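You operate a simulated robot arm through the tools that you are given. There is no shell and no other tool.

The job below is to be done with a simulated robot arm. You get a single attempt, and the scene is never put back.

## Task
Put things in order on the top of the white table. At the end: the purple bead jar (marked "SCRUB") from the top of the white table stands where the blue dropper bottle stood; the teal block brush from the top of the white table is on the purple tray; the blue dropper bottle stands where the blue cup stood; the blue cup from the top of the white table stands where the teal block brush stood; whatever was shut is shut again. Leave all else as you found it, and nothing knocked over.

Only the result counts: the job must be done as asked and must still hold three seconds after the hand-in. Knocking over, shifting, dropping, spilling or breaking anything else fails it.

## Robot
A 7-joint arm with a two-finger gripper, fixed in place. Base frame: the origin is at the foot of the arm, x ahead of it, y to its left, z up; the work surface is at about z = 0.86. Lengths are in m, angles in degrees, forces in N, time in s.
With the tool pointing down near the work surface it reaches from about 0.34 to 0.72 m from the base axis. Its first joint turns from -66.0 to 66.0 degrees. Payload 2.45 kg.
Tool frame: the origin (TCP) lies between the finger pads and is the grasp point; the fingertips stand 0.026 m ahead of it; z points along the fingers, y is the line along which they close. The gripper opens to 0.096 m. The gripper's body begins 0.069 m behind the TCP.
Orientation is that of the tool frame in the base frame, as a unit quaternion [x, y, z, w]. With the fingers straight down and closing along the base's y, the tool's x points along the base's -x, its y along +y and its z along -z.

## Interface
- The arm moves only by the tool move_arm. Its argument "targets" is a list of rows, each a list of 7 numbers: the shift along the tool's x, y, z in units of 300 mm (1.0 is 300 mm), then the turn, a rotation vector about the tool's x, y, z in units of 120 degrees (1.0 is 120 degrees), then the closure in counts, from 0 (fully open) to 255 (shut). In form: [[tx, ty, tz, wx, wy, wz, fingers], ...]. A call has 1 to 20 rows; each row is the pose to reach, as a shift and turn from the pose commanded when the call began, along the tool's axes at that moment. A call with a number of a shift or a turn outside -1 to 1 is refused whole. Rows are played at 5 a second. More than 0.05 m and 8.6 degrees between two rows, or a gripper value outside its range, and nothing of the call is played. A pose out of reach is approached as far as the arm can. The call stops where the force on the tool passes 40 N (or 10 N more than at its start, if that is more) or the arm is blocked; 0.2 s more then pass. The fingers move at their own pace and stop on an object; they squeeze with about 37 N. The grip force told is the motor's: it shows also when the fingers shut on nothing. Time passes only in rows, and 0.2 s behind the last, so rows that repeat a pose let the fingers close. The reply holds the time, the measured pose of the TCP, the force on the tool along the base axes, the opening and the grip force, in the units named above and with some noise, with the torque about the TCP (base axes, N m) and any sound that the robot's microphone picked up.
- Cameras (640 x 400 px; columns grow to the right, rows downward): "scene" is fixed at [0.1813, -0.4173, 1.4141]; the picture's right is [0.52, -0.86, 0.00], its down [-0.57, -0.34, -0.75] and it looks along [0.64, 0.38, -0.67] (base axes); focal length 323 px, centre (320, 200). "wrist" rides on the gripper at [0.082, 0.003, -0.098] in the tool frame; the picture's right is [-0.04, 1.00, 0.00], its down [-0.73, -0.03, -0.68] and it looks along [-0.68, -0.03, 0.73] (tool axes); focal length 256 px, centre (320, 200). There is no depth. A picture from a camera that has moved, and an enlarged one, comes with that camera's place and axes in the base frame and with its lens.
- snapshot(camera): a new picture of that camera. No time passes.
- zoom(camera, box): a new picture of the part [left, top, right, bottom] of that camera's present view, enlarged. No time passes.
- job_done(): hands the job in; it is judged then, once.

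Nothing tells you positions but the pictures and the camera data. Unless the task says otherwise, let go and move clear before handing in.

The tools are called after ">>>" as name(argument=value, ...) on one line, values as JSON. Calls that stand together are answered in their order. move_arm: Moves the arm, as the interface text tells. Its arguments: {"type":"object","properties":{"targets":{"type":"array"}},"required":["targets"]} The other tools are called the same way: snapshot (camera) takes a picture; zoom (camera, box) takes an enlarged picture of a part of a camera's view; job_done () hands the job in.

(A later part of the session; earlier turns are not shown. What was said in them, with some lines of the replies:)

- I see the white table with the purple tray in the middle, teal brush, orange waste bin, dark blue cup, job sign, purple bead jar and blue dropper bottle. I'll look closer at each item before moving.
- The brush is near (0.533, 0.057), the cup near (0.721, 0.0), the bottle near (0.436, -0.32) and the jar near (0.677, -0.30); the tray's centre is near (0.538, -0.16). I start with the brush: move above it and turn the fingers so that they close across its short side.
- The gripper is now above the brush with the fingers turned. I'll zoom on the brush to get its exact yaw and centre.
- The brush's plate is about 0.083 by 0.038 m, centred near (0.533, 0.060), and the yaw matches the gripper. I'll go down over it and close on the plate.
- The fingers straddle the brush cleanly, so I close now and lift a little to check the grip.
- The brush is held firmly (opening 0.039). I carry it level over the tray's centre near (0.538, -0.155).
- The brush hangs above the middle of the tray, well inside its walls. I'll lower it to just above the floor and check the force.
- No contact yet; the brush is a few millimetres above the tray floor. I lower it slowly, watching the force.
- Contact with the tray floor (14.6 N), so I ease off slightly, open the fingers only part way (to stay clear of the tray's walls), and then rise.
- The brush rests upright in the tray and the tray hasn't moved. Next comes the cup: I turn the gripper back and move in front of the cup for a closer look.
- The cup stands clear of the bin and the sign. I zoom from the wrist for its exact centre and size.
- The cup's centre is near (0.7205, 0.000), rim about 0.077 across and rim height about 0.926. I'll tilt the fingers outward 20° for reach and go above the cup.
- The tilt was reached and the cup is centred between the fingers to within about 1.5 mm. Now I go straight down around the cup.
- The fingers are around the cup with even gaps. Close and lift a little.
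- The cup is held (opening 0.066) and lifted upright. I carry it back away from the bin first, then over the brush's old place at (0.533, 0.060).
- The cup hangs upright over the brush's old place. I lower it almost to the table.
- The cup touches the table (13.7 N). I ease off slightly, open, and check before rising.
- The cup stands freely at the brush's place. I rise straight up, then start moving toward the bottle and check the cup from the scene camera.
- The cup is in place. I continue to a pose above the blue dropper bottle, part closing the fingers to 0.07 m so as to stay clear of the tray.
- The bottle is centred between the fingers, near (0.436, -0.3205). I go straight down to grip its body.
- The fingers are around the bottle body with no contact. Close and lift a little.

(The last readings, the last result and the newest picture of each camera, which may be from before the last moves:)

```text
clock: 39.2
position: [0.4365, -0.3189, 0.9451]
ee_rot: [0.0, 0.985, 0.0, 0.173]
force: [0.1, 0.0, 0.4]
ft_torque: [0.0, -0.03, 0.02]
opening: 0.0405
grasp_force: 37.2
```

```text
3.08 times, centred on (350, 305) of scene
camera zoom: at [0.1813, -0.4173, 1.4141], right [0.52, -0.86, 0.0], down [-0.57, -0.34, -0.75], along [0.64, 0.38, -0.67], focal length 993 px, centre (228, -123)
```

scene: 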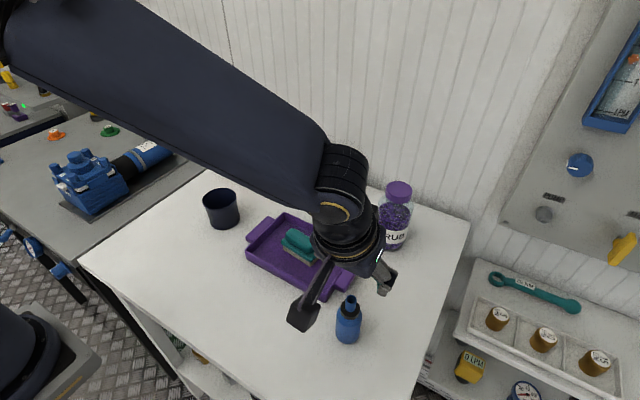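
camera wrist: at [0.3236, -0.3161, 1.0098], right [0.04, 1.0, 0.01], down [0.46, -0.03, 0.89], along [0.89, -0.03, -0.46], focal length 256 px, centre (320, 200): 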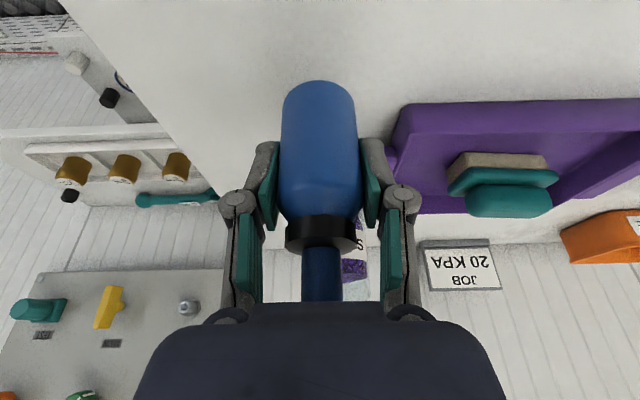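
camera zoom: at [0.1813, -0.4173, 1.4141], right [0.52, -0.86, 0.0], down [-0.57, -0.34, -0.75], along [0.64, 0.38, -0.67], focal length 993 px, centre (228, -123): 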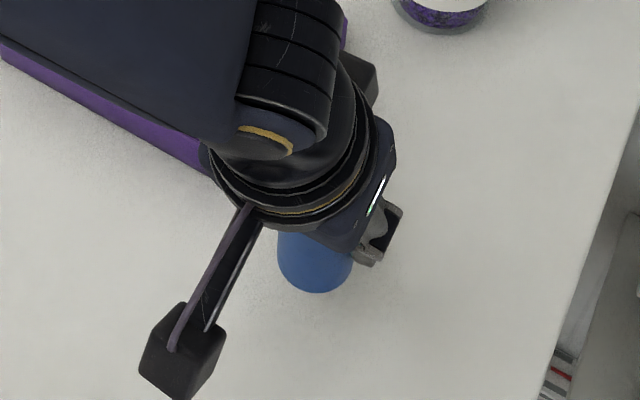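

The bottle is held upright (opening 0.041). I lift it above everything and carry it across in two legs toward the cup's old place at (0.7205, 0.0).

>>> move_arm(targets=[[-0.0266, 0, -0.0731, 0, 0, 0, 255], [-0.0532, 0, -0.1462, 0, 0, 0, 255], [-0.0798, 0, -0.2193, 0, 0, 0, 255], [-0.154, 0.0889, -0.1923, 0, 0, 0, 255], [-0.2281, 0.1778, -0.1653, 0, 0, 0, 255], [-0.3023, 0.2667, -0.1383, 0, 0, 0, 255], [-0.3764, 0.3556, -0.1113, 0, 0, 0, 255], [-0.4506, 0.4444, -0.0843, 0, 0, 0, 255], [-0.5247, 0.5333, -0.0573, 0, 0, 0, 255], [-0.5247, 0.5333, -0.0573, 0, 0, 0, 255]])

>>> snapshot(camera="scene")

>>> snapshot(camera="wrist")

```text
clock: 41.4
position: [0.5784, -0.1573, 1.015]
ee_rot: [0.002, 0.985, -0.001, 0.173]
force: [-0.1, 0.0, -1.1]
ft_torque: [-0.01, 0.01, 0.01]
opening: 0.0404
grasp_force: 36.8
```

```text
taken
```

scene: 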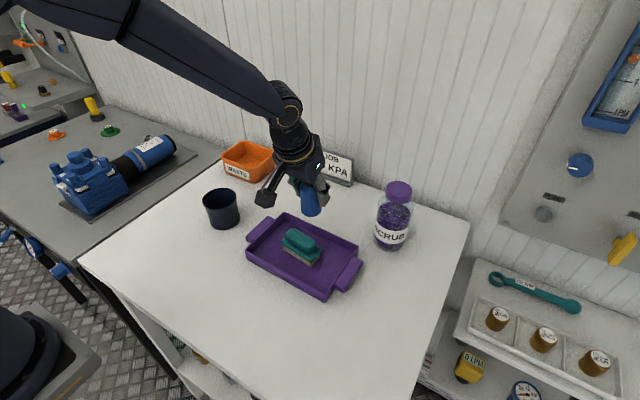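

```text
taken
camera wrist: at [0.4655, -0.1543, 1.0795], right [0.04, 1.0, 0.01], down [0.46, -0.03, 0.89], along [0.89, -0.03, -0.46], focal length 256 px, centre (320, 200)
```

wrist: 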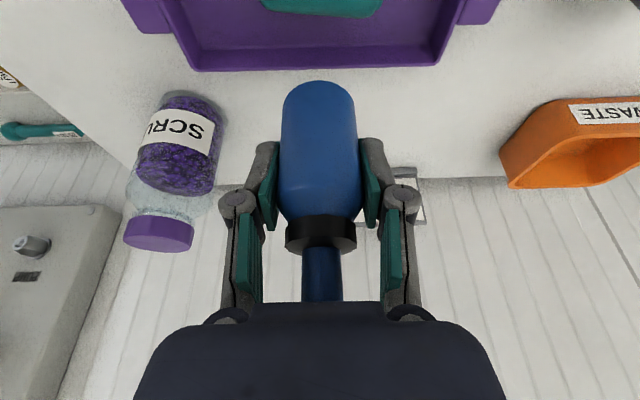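

All clear; the bottle is above the far rim of the tray. I carry on to above the cup's old place.

>>> move_arm(targets=[[-0.0744, 0.0881, 0.0271, 0, 0, 0, 255], [-0.1488, 0.1761, 0.0542, 0, 0, 0, 255], [-0.2233, 0.2642, 0.0813, 0, 0, 0, 255], [-0.2977, 0.3522, 0.1083, 0, 0, 0, 255], [-0.3721, 0.4403, 0.1354, 0, 0, 0, 255], [-0.4465, 0.5283, 0.1625, 0, 0, 0, 255], [-0.4465, 0.5283, 0.1625, 0, 0, 0, 255]])

>>> snapshot(camera="scene")

>>> snapshot(camera="wrist")

```text
clock: 43.0
position: [0.7192, -0.0039, 1.0157]
ee_rot: [0.0, 0.985, 0.0, 0.173]
force: [0.8, -0.2, -1.8]
ft_torque: [-0.01, 0.02, -0.04]
opening: 0.0406
grasp_force: 37.0
```

```text
taken
```

scene: 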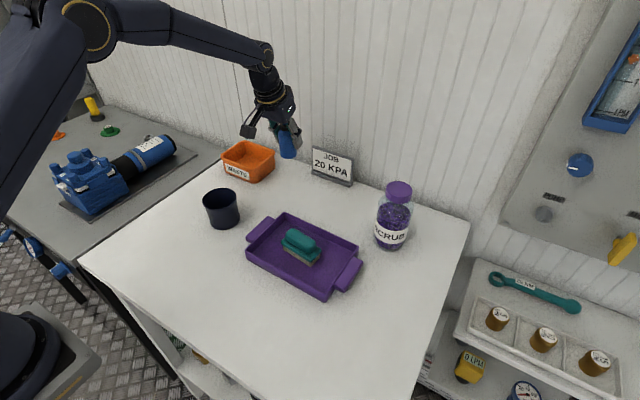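

```text
taken
camera wrist: at [0.6061, 0.0009, 1.0795], right [0.04, 1.0, 0.01], down [0.46, -0.03, 0.89], along [0.89, -0.03, -0.46], focal length 256 px, centre (320, 200)
```

wrist: 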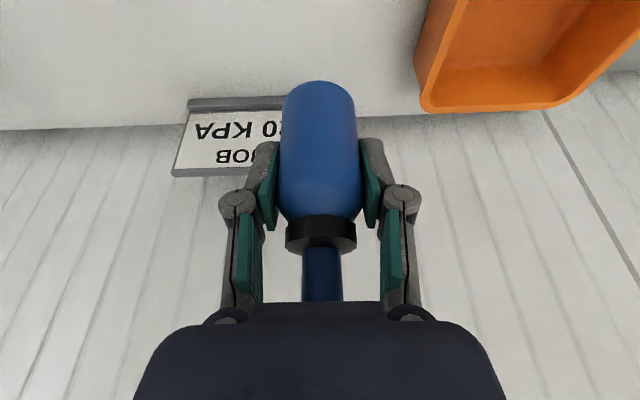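

The bottle is over the cup's old place (the view of bin and sign matches the cup pick-up). I lower it almost to the table.

>>> move_arm(targets=[[0.0171, 0.005, 0.047, 0, 0, 0, 255], [0.0342, 0.005, 0.094, 0, 0, 0, 255], [0.0513, 0.005, 0.141, 0, 0, 0, 255], [0.0684, 0.005, 0.188, 0, 0, 0, 255], [0.0855, 0.005, 0.235, 0, 0, 0, 255], [0.0981, 0.005, 0.2695, 0, 0, 0, 255], [0.1072, 0.005, 0.2945, 0, 0, 0, 255], [0.1117, 0.005, 0.3071, 0, 0, 0, 255], [0.1117, 0.005, 0.3071, 0, 0, 0, 255]])

>>> zoom(camera="scene", box=[210, 110, 370, 230])

```text
clock: 45.0
position: [0.72, 0.0003, 0.9177]
ee_rot: [0.001, 0.985, 0.0, 0.174]
force: [0.1, -0.2, -1.3]
ft_torque: [0.01, 0.02, 0.0]
opening: 0.0407
grasp_force: 36.8
```

```text
3.33 times, centred on (290, 170) of scene
camera zoom: at [0.1813, -0.4173, 1.4141], right [0.52, -0.86, 0.0], down [-0.57, -0.34, -0.75], along [0.64, 0.38, -0.67], focal length 1076 px, centre (420, 300)
```

zoom: 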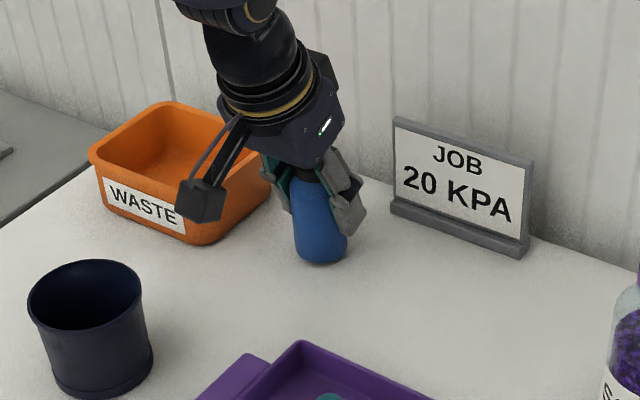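

The bottle is just above the table. I lower it millimetre by millimetre.

>>> move_arm(targets=[[0.0011, 0, 0.0031, 0, 0, 0, 255], [0.0023, 0, 0.0063, 0, 0, 0, 255], [0.0023, 0, 0.0063, 0, 0, 0, 255]])

```text
clock: 45.8
position: [0.7218, -0.0012, 0.9146]
ee_rot: [0.0, 0.985, 0.0, 0.174]
force: [0.8, 0.8, -1.6]
ft_torque: [0.0, 0.03, -0.03]
opening: 0.0406
grasp_force: 37.4
```

>>> move_arm(targets=[[0.0011, 0, 0.0031, 0, 0, 0, 255], [0.0011, 0, 0.0031, 0, 0, 0, 255]])

```text
clock: 46.4
position: [0.722, 0.0002, 0.9155]
ee_rot: [0.001, 0.985, 0.0, 0.173]
force: [-0.3, 0.9, 1.4]
ft_torque: [0.04, 0.02, 0.01]
opening: 0.0409
grasp_force: 37.0
```

>>> move_arm(targets=[[0.0007, 0, 0.0019, 0, 0, 0, 255], [0.0007, 0, 0.0019, 0, 0, 0, 255]])

```text
clock: 47.0
position: [0.7211, 0.0013, 0.9145]
ee_rot: [0.001, 0.985, 0.0, 0.175]
force: [0.3, 1.1, 7.2]
ft_torque: [0.17, 0.03, 0.02]
opening: 0.0406
grasp_force: 37.0
```

The bottle is resting on the table (7 N). I open the fingers to 0.07 m and check.

>>> move_arm(targets=[[-0.0003, 0, -0.001, 0, 0, 0, 255], [-0.0003, 0, -0.001, 0, 0, 0, 69], [-0.0003, 0, -0.001, 0, 0, 0, 69], [-0.0003, 0, -0.001, 0, 0, 0, 69], [-0.0003, 0, -0.001, 0, 0, 0, 69]])

>>> snapshot(camera="wrist")

>>> zoom(camera="scene", box=[210, 110, 370, 230])

```text
clock: 48.2
position: [0.7223, -0.0014, 0.9137]
ee_rot: [0.0, 0.985, 0.001, 0.174]
force: [-0.4, -0.2, -0.4]
ft_torque: [0.02, 0.01, 0.01]
opening: 0.0703
grasp_force: 0.1
```

```text
taken
camera wrist: at [0.6083, 0.0032, 0.9786], right [0.04, 1.0, 0.01], down [0.46, -0.03, 0.89], along [0.89, -0.03, -0.46], focal length 256 px, centre (320, 200)
```

wrist: 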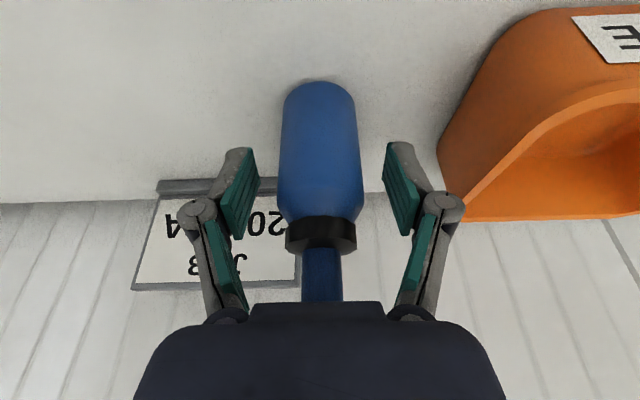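

```text
3.33 times, centred on (290, 170) of scene
camera zoom: at [0.1813, -0.4173, 1.4141], right [0.52, -0.86, 0.0], down [-0.57, -0.34, -0.75], along [0.64, 0.38, -0.67], focal length 1076 px, centre (420, 300)
```

zoom: 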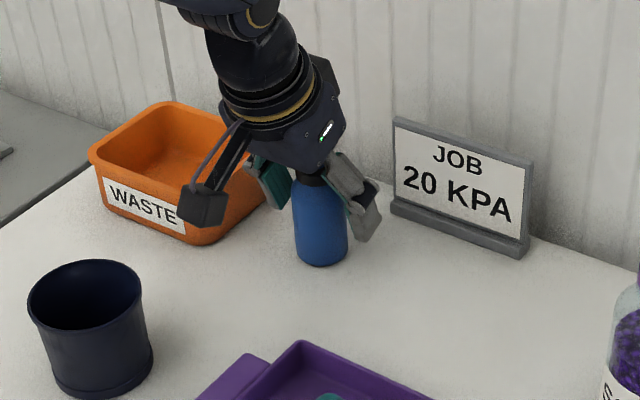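

The bottle stands where the cup was. I rise straight up, move back and go over in front of the jar, opening the fingers fully on the way.

>>> move_arm(targets=[[-0.0257, 0, -0.0705, 0, 0, 0, 69], [-0.0513, 0, -0.141, 0, 0, 0, 69], [-0.077, 0, -0.2115, 0, 0, 0, 69], [-0.1026, 0, -0.282, 0, 0, 0, 69], [-0.1283, 0, -0.3525, 0, 0, 0, 69], [-0.1539, 0, -0.423, 0, 0, 0, 69], [-0.0521, 0, -0.4601, 0, 0, 0, 69], [0.0498, 0, -0.4971, 0, 0, 0, 0], [0.1516, 0, -0.5342, 0, 0, 0, 0], [0.2534, 0, -0.5712, 0, 0, 0, 0], [0.2534, -0.1238, -0.5712, 0, 0, 0, 0], [0.2534, -0.2475, -0.5712, 0, 0, 0, 0], [0.2534, -0.3713, -0.5712, 0, 0, 0, 0], [0.2534, -0.495, -0.5712, 0, 0, 0, 0], [0.2534, -0.6188, -0.5712, 0, 0, 0, 0], [0.2534, -0.7425, -0.5712, 0, 0, 0, 0], [0.2534, -0.8663, -0.5712, 0, 0, 0, 0], [0.2534, -0.99, -0.5712, 0, 0, 0, 0], [0.2534, -0.99, -0.5712, 0, 0, 0, 0]])

>>> snapshot(camera="wrist")

>>> snapshot(camera="scene")

```text
clock: 52.2
position: [0.5902, -0.2973, 1.0494]
ee_rot: [0.0, 0.985, 0.0, 0.173]
force: [0.1, -0.3, 0.9]
ft_torque: [0.03, -0.01, 0.01]
opening: 0.096
grasp_force: 0.0
```

```text
taken
camera wrist: at [0.4766, -0.2937, 1.1134], right [0.04, 1.0, 0.01], down [0.46, -0.03, 0.89], along [0.89, -0.03, -0.46], focal length 256 px, centre (320, 200)
```

wrist: 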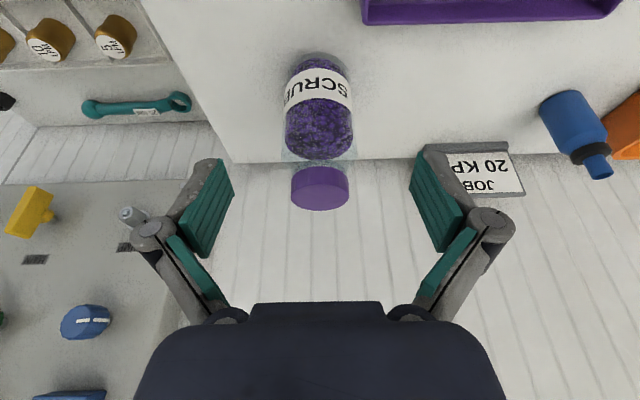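

```text
taken
```

scene: 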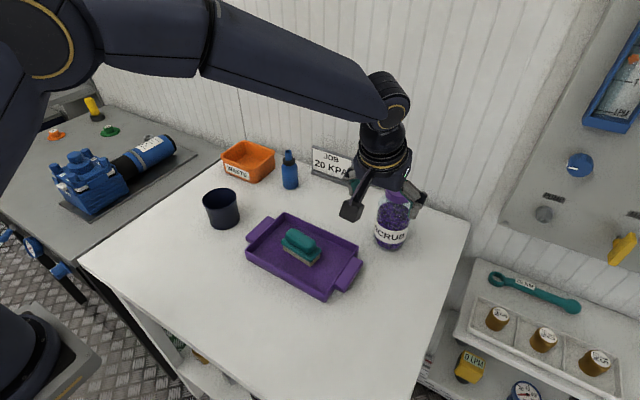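

>>> zoom(camera="wrist", box=[240, 30, 400, 230])

>>> zoom(camera="scene", box=[230, 120, 390, 220])

```text
2.00 times, centred on (320, 130) of wrist
camera zoom: at [0.4766, -0.2937, 1.1134], right [0.04, 1.0, 0.01], down [0.46, -0.03, 0.89], along [0.89, -0.03, -0.46], focal length 512 px, centre (320, 340)
```

zoom: 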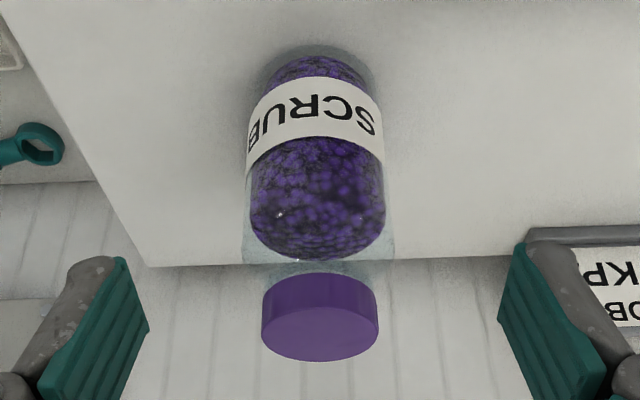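

```text
4.00 times, centred on (310, 170) of scene
camera zoom: at [0.1812, -0.4173, 1.4141], right [0.52, -0.86, 0.0], down [-0.57, -0.34, -0.75], along [0.64, 0.38, -0.67], focal length 1291 px, centre (360, 320)
```

zoom: 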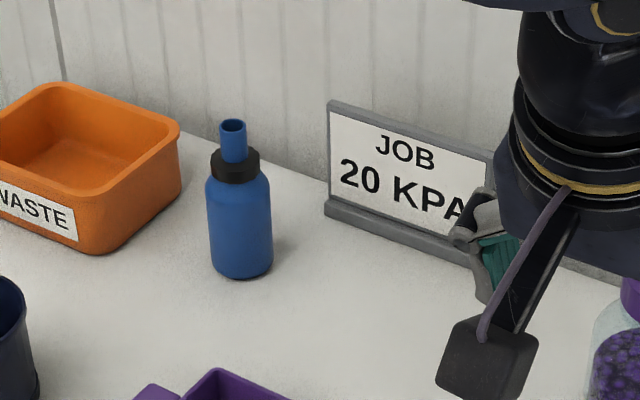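

The jar's centre is near (0.679, -0.302), about 0.071 across, and its cap top is near 1.004. I tilt the fingers to 28° and move above the jar.

>>> move_arm(targets=[[-0.0091, 0, -0.025, 0, -0.0333, 0, 0], [-0.0091, 0, -0.025, 0, -0.0667, 0, 0], [-0.0788, -0.0033, 0.0004, 0, -0.0667, 0, 0], [-0.1486, -0.0067, 0.0257, 0, -0.0667, 0, 0], [-0.2183, -0.01, 0.0511, 0, -0.0667, 0, 0], [-0.288, -0.0133, 0.0764, 0, -0.0667, 0, 0], [-0.288, -0.0133, 0.0764, 0, -0.0667, 0, 0]])

>>> snapshot(camera="wrist")

>>> zoom(camera="scene", box=[300, 120, 460, 260])

```text
clock: 53.8
position: [0.6799, -0.3021, 1.0551]
ee_rot: [0.0, 0.97, -0.001, 0.242]
force: [0.3, 0.2, 1.0]
ft_torque: [0.01, 0.0, -0.03]
opening: 0.096
grasp_force: 0.0
```

```text
taken
camera wrist: at [0.5588, -0.2978, 1.1049], right [0.04, 1.0, 0.02], down [0.33, -0.03, 0.94], along [0.94, -0.03, -0.33], focal length 256 px, centre (320, 200)
```

wrist: 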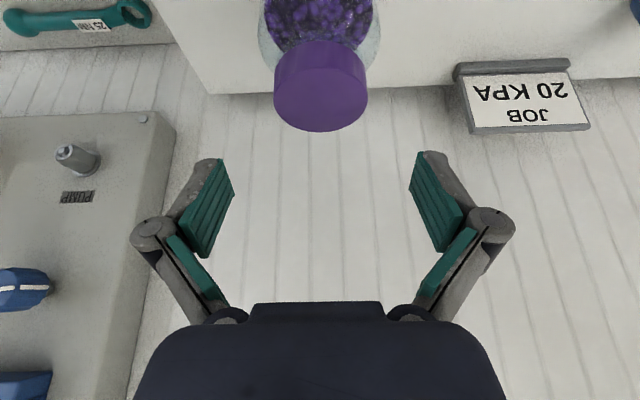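

```text
2.86 times, centred on (380, 190) of scene
camera zoom: at [0.1813, -0.4173, 1.4141], right [0.52, -0.86, 0.0], down [-0.57, -0.34, -0.75], along [0.64, 0.38, -0.67], focal length 922 px, centre (149, 229)
```

zoom: 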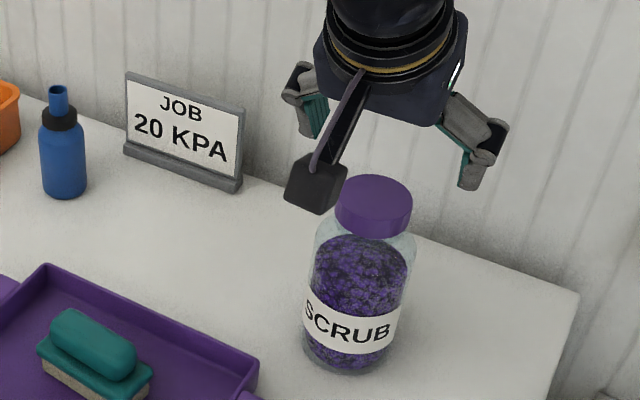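

The jar is centred between the fingers and the pose was reached. I go straight down in two stages, first most of the way.

>>> move_arm(targets=[[0.0188, 0, 0.0353, 0, 0, 0, 0], [0.0376, 0, 0.0706, 0, 0, 0, 0], [0.0563, 0, 0.1059, 0, 0, 0, 0], [0.0751, 0, 0.1413, 0, 0, 0, 0], [0.0939, 0, 0.1766, 0, 0, 0, 0], [0.1127, 0, 0.2119, 0, 0, 0, 0], [0.1315, 0, 0.2472, 0, 0, 0, 0], [0.1315, 0, 0.2472, 0, 0, 0, 0]])

>>> snapshot(camera="wrist")

>>> zoom(camera="scene", box=[300, 120, 460, 260])

```text
clock: 55.6
position: [0.6803, -0.3005, 0.9725]
ee_rot: [-0.001, 0.97, 0.0, 0.242]
force: [-0.7, 0.1, -0.2]
ft_torque: [-0.02, -0.02, 0.0]
opening: 0.0962
grasp_force: 0.1
```

```text
taken
camera wrist: at [0.5591, -0.297, 1.0209], right [0.04, 1.0, 0.02], down [0.33, -0.03, 0.94], along [0.94, -0.03, -0.33], focal length 256 px, centre (320, 200)
```

wrist: 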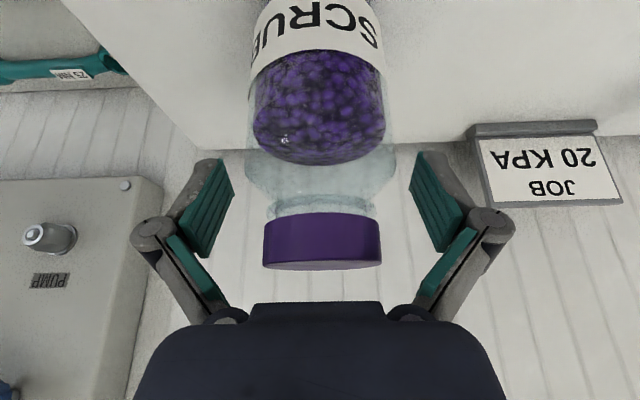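

```text
2.86 times, centred on (380, 190) of scene
camera zoom: at [0.1813, -0.4173, 1.4141], right [0.52, -0.86, 0.0], down [-0.57, -0.34, -0.75], along [0.64, 0.38, -0.67], focal length 922 px, centre (149, 229)
```

zoom: 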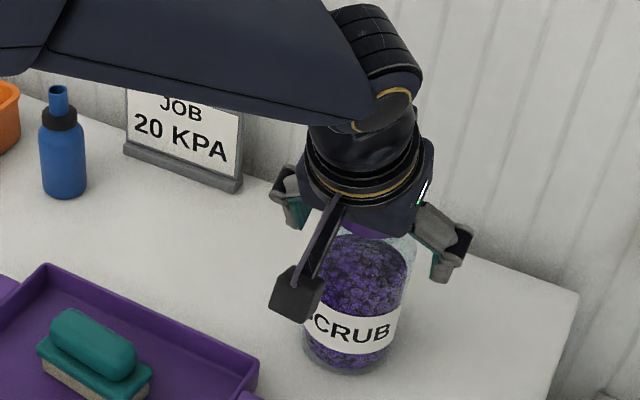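

The jar's cap top is nearer to z 1.009, so I stop the descent at TCP z ≈ 0.958: pads on the straight glass below the shoulder and palm about 10 mm clear of the cap.

>>> move_arm(targets=[[0.0073, 0, 0.0137, 0, 0, 0, 0], [0.0146, 0, 0.0275, 0, 0, 0, 0], [0.0219, 0, 0.0412, 0, 0, 0, 0], [0.0219, 0, 0.0412, 0, 0, 0, 0]])

>>> snapshot(camera="wrist")

```text
clock: 56.6
position: [0.6799, -0.3003, 0.9579]
ee_rot: [0.0, 0.97, 0.0, 0.242]
force: [-0.1, -0.4, -0.1]
ft_torque: [0.01, 0.01, 0.01]
opening: 0.0959
grasp_force: 0.0
```

```text
taken
camera wrist: at [0.5589, -0.2968, 1.0072], right [0.04, 1.0, 0.02], down [0.33, -0.03, 0.94], along [0.94, -0.03, -0.33], focal length 256 px, centre (320, 200)
```

wrist: 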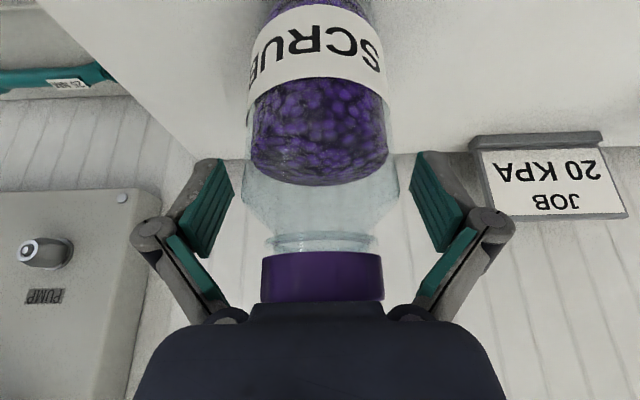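

The pads are at the straight glass just under the shoulder. Close and check before lifting.

>>> move_arm(targets=[[0, 0, 0, 0, 0, 0, 255], [0, 0, 0, 0, 0, 0, 255], [0, 0, 0, 0, 0, 0, 255], [0, 0, 0, 0, 0, 0, 255], [0, 0, 0, 0, 0, 0, 255]])

>>> snapshot(camera="wrist")

```text
clock: 57.8
position: [0.6795, -0.3002, 0.9593]
ee_rot: [0.0, 0.97, 0.0, 0.242]
force: [-1.4, 0.8, 1.0]
ft_torque: [-0.12, 0.14, -0.03]
opening: 0.0703
grasp_force: 36.6
```

```text
taken
camera wrist: at [0.5588, -0.2968, 1.0074], right [0.04, 1.0, 0.02], down [0.33, -0.03, 0.94], along [0.94, -0.03, -0.33], focal length 256 px, centre (320, 200)
```

wrist: 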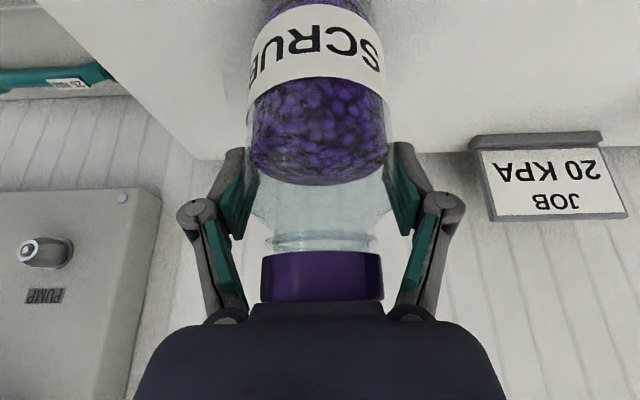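

The jar is gripped at 0.070 m. I lift it slowly by 4 cm and check it doesn't slip or swing.

>>> move_arm(targets=[[-0.0047, 0, -0.0088, 0, 0, 0, 255], [-0.0125, 0, -0.0235, 0, 0, 0, 255], [-0.0235, 0, -0.0441, 0, 0, 0, 255], [-0.036, 0, -0.0677, 0, 0, 0, 255], [-0.0501, 0, -0.0942, 0, 0, 0, 255], [-0.0626, 0, -0.1177, 0, 0, 0, 255], [-0.0626, 0, -0.1177, 0, 0, 0, 255]])

>>> snapshot(camera="wrist")

>>> zoom(camera="scene", box=[300, 120, 460, 260])

```text
clock: 59.4
position: [0.6806, -0.3019, 0.9987]
ee_rot: [0.0, 0.97, 0.0, 0.242]
force: [-0.1, 0.3, -3.2]
ft_torque: [-0.01, 0.0, -0.03]
opening: 0.0701
grasp_force: 37.2
```

```text
taken
camera wrist: at [0.5595, -0.2971, 1.0473], right [0.04, 1.0, 0.02], down [0.33, -0.03, 0.94], along [0.94, -0.03, -0.33], focal length 256 px, centre (320, 200)
```

wrist: 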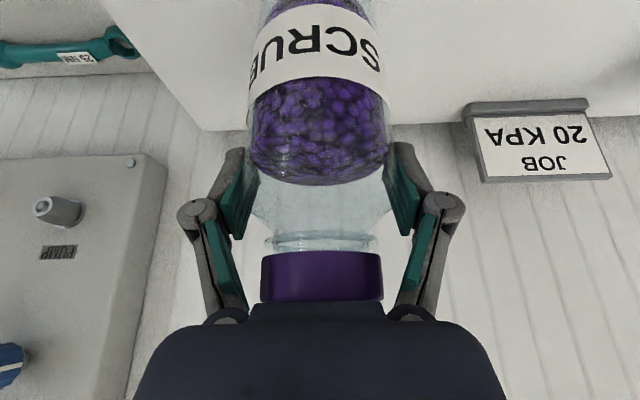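

```text
2.86 times, centred on (380, 190) of scene
camera zoom: at [0.1813, -0.4173, 1.4141], right [0.52, -0.86, 0.0], down [-0.57, -0.34, -0.75], along [0.64, 0.38, -0.67], focal length 922 px, centre (149, 229)
```

zoom: 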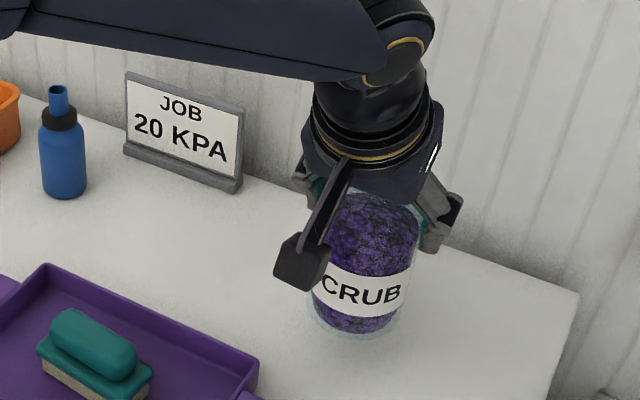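

The jar (about 0.3 kg) hangs steady with its cap on. I raise it more and carry it toward the bottle's old place at (0.436, -0.3205), passing above the tray's handle.

>>> move_arm(targets=[[-0.0209, 0, -0.0392, 0, 0, 0, 255], [-0.0417, 0, -0.0785, 0, 0, 0, 255], [-0.0626, 0, -0.1177, 0, 0, 0, 255], [0.0172, -0.0072, -0.1601, 0, 0, 0, 255], [0.097, -0.0144, -0.2026, 0, 0, 0, 255], [0.1767, -0.0217, -0.245, 0, 0, 0, 255], [0.2565, -0.0289, -0.2874, 0, 0, 0, 255], [0.3363, -0.0361, -0.3299, 0, 0, 0, 255], [0.4161, -0.0433, -0.3723, 0, 0, 0, 255], [0.4959, -0.0506, -0.4147, 0, 0, 0, 255], [0.5756, -0.0578, -0.4572, 0, 0, 0, 255], [0.6554, -0.065, -0.4996, 0, 0, 0, 255], [0.6554, -0.065, -0.4996, 0, 0, 0, 255], [0.6554, -0.065, -0.4996, 0, 0, 0, 255]])

>>> snapshot(camera="wrist")

>>> snapshot(camera="scene")

```text
clock: 62.4
position: [0.4346, -0.32, 1.0404]
ee_rot: [0.0, 0.97, 0.0, 0.242]
force: [0.0, 0.5, -2.6]
ft_torque: [0.0, 0.0, -0.01]
opening: 0.0699
grasp_force: 37.3
```

```text
taken
camera wrist: at [0.3146, -0.3172, 1.089], right [0.04, 1.0, 0.02], down [0.33, -0.03, 0.94], along [0.94, -0.03, -0.33], focal length 256 px, centre (320, 200)
```

wrist: 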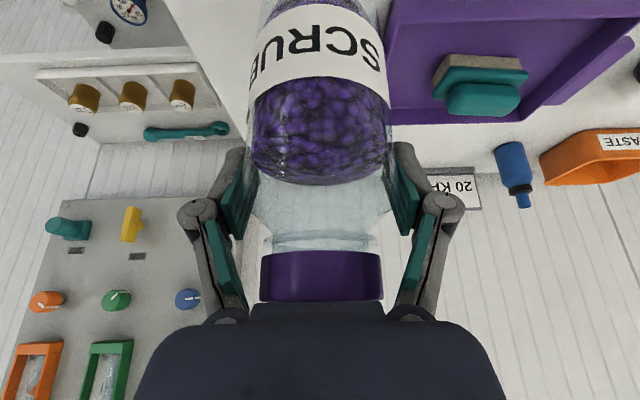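

```text
taken
```

scene: 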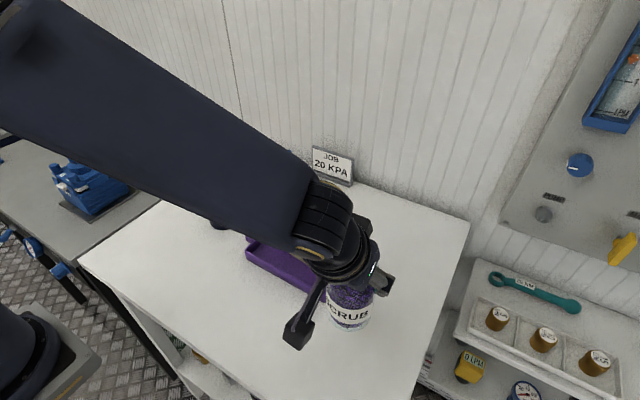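

The jar is over the bottle's old place. I lower it to a few millimetres above the table.

>>> move_arm(targets=[[0.0157, 0, 0.0295, 0, 0, 0, 255], [0.0313, 0, 0.0589, 0, 0, 0, 255], [0.047, 0, 0.0884, 0, 0, 0, 255], [0.0626, 0, 0.1178, 0, 0, 0, 255], [0.0783, 0, 0.1473, 0, 0, 0, 255], [0.0939, 0, 0.1767, 0, 0, 0, 255], [0.108, 0, 0.2031, 0, 0, 0, 255], [0.117, 0, 0.22, 0, 0, 0, 255], [0.1205, 0, 0.2266, 0, 0, 0, 255], [0.1205, 0, 0.2266, 0, 0, 0, 255]])

>>> snapshot(camera="wrist")

>>> zoom(camera="scene", box=[270, 230, 430, 370])

```text
clock: 64.6
position: [0.4364, -0.3194, 0.9615]
ee_rot: [0.0, 0.97, 0.0, 0.242]
force: [0.0, 0.2, -1.8]
ft_torque: [0.02, -0.02, 0.03]
opening: 0.0698
grasp_force: 37.2
```

```text
taken
camera wrist: at [0.3152, -0.317, 1.0099], right [0.04, 1.0, 0.02], down [0.33, -0.03, 0.94], along [0.94, -0.03, -0.33], focal length 256 px, centre (320, 200)
```

wrist: 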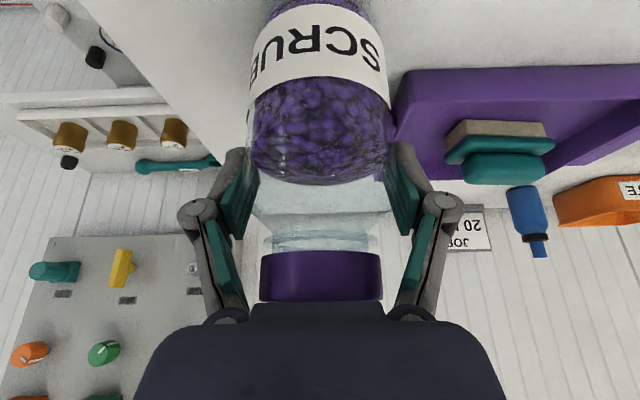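

```text
2.86 times, centred on (350, 300) of scene
camera zoom: at [0.1813, -0.4173, 1.4141], right [0.52, -0.86, 0.0], down [-0.57, -0.34, -0.75], along [0.64, 0.38, -0.67], focal length 922 px, centre (234, -86)
```

zoom: 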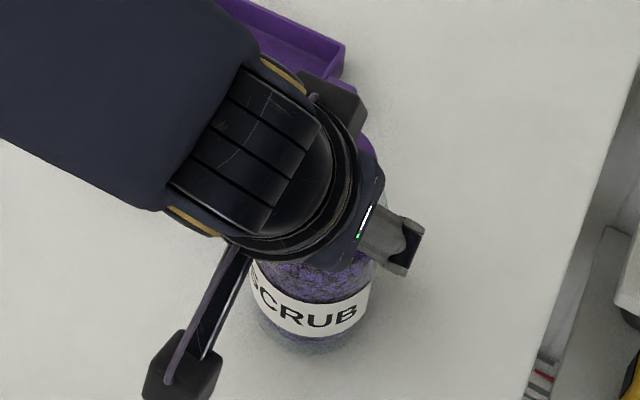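

The jar is just above the table and clear of the tray. I lower it by millimetres, watching the force.

>>> move_arm(targets=[[0.0016, 0, 0.0029, 0, 0, 0, 255], [0.0031, 0, 0.0059, 0, 0, 0, 255], [0.0031, 0, 0.0059, 0, 0, 0, 255]])

```text
clock: 65.4
position: [0.4362, -0.3209, 0.9593]
ee_rot: [0.0, 0.97, 0.001, 0.242]
force: [-0.8, 0.0, -3.3]
ft_torque: [0.0, 0.01, 0.0]
opening: 0.0697
grasp_force: 36.8
```

>>> move_arm(targets=[[0.0008, 0, 0.0015, 0, 0, 0, 255], [0.0016, 0, 0.0029, 0, 0, 0, 255], [0.0016, 0, 0.0029, 0, 0, 0, 255]])

```text
clock: 66.2
position: [0.4356, -0.3218, 0.9595]
ee_rot: [0.0, 0.97, 0.0, 0.242]
force: [-0.8, 0.7, 7.4]
ft_torque: [-0.3, 0.25, -0.09]
opening: 0.0698
grasp_force: 37.3
```

The jar rests on the table (about 10 N change). I ease off slightly, open the fingers and check.

>>> move_arm(targets=[[-0.0005, 0, -0.001, 0, 0, 0, 255], [-0.0005, 0, -0.001, 0, 0, 0, 0], [-0.0005, 0, -0.001, 0, 0, 0, 0], [-0.0005, 0, -0.001, 0, 0, 0, 0], [-0.0005, 0, -0.001, 0, 0, 0, 0]])

>>> snapshot(camera="wrist")

>>> zoom(camera="scene", box=[270, 230, 430, 370])

```text
clock: 67.4
position: [0.4358, -0.3201, 0.9598]
ee_rot: [-0.001, 0.97, 0.001, 0.242]
force: [-0.1, -0.3, 0.7]
ft_torque: [0.03, -0.01, 0.0]
opening: 0.096
grasp_force: 0.2
```

```text
taken
camera wrist: at [0.315, -0.3167, 1.0078], right [0.04, 1.0, 0.02], down [0.33, -0.03, 0.94], along [0.94, -0.03, -0.33], focal length 256 px, centre (320, 200)
```

wrist: 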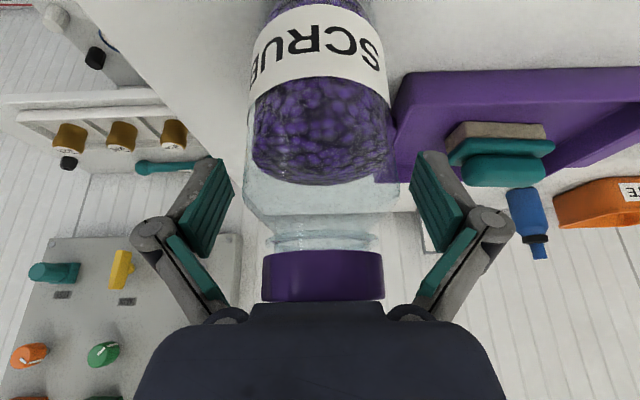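

```text
2.86 times, centred on (350, 300) of scene
camera zoom: at [0.1813, -0.4173, 1.4141], right [0.52, -0.86, 0.0], down [-0.57, -0.34, -0.75], along [0.64, 0.38, -0.67], focal length 922 px, centre (234, -86)
```

zoom: 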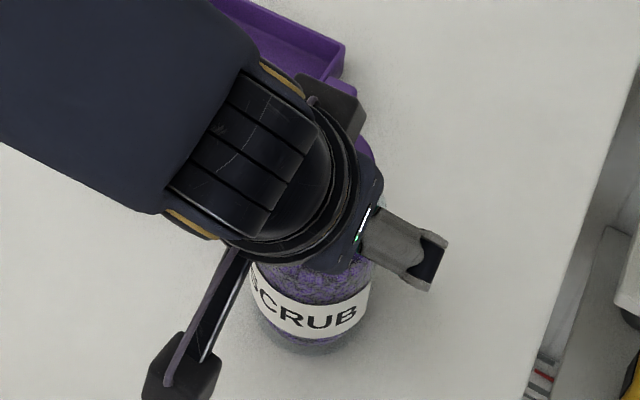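

The jar stands freely where the bottle stood. I rise straight up clear of it, then move away toward the middle and look at the whole table.

>>> move_arm(targets=[[-0.0274, 0, -0.0515, 0, 0, 0, 0], [-0.0548, 0, -0.103, 0, 0, 0, 0], [-0.0822, 0, -0.1545, 0, 0, 0, 0], [-0.1096, 0, -0.206, 0, 0, 0, 0], [-0.1369, 0, -0.2575, 0, 0, 0, 0], [-0.1643, 0, -0.309, 0, 0, 0, 0], [-0.1917, 0, -0.3605, 0, 0, 0, 0], [-0.2191, 0, -0.412, 0, 0, 0, 0], [-0.2191, 0.1, -0.412, 0, 0, 0, 0], [-0.2191, 0.22, -0.412, 0, 0, 0, 0], [-0.2191, 0.34, -0.412, 0, 0, 0, 0], [-0.2191, 0.46, -0.412, 0, 0, 0, 0], [-0.2191, 0.58, -0.412, 0, 0, 0, 0], [-0.2191, 0.7, -0.412, 0, 0, 0, 0], [-0.2191, 0.82, -0.412, 0, 0, 0, 0], [-0.2191, 0.92, -0.412, 0, 0, 0, 0], [-0.2191, 0.97, -0.412, 0, 0, 0, 0], [-0.2191, 0.97, -0.412, 0, 0, 0, 0]])

>>> snapshot(camera="scene")

>>> snapshot(camera="wrist")

>>> zoom(camera="scene", box=[270, 230, 430, 370])

```text
clock: 71.2
position: [0.4359, -0.0297, 1.1012]
ee_rot: [0.0, 0.971, -0.001, 0.241]
force: [-0.5, 1.1, -0.4]
ft_torque: [0.02, 0.0, 0.0]
opening: 0.096
grasp_force: 0.2
```

```text
taken
```

scene: 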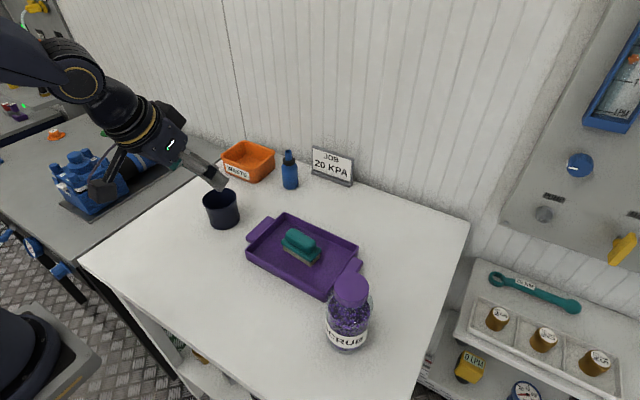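

```text
taken
camera wrist: at [0.3153, -0.0253, 1.1499], right [0.04, 1.0, 0.02], down [0.33, -0.03, 0.94], along [0.94, -0.03, -0.33], focal length 256 px, centre (320, 200)
```

wrist: 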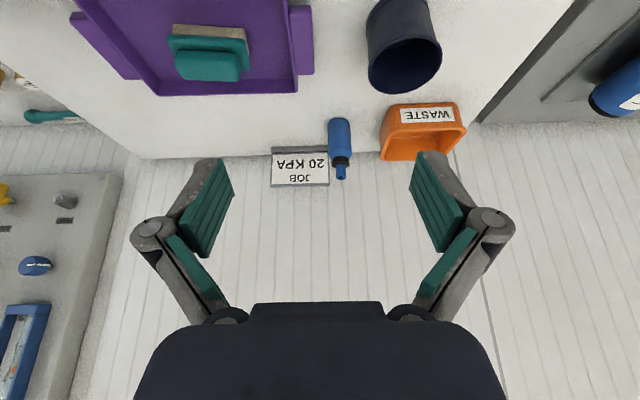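

```text
2.86 times, centred on (350, 300) of scene
camera zoom: at [0.1813, -0.4172, 1.4141], right [0.52, -0.86, 0.0], down [-0.57, -0.34, -0.75], along [0.64, 0.38, -0.67], focal length 922 px, centre (234, -86)
```

zoom: 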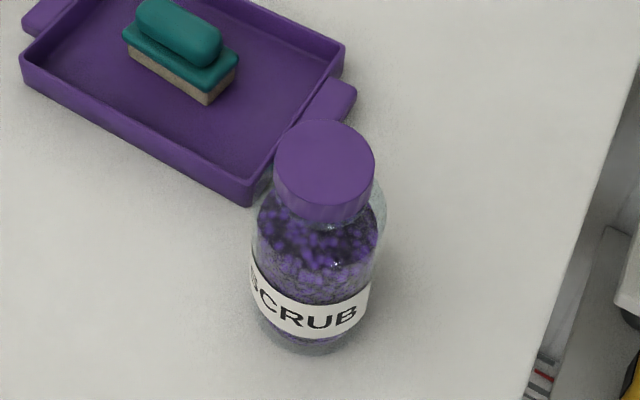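

Everything is in order: the jar stands at the bottle's old place, the bottle at the cup's, and the cup at the brush's. The brush is in the tray, nothing else has moved, the jar's cap is on and the gripper is clear. I hand in the job.

>>> job_done()

```text
The job is handed in.
```

The table is arranged as you asked, and I've handed the job in. I haven't seen the judge's result.

| Item | Where it is now |
|---|---|
| Purple bead jar ("SCRUB") | Standing where the blue dropper bottle stood, cap on |
| Teal block brush | Upright in the purple tray |
| Blue dropper bottle | Standing where the blue cup stood |
| Blue cup | Standing where the teal brush stood |

In the last pictures the tray, the orange waste bin and the job sign look unmoved, and nothing is knocked over. I put the jar, bottle and cup back by camera estimate. The jar measured about 5 mm off the bottle's old spot, and I didn't measure the other two again after letting go.

I didn't open anything, so there was nothing to shut again. The gripper is empty and clear of everything on the table.
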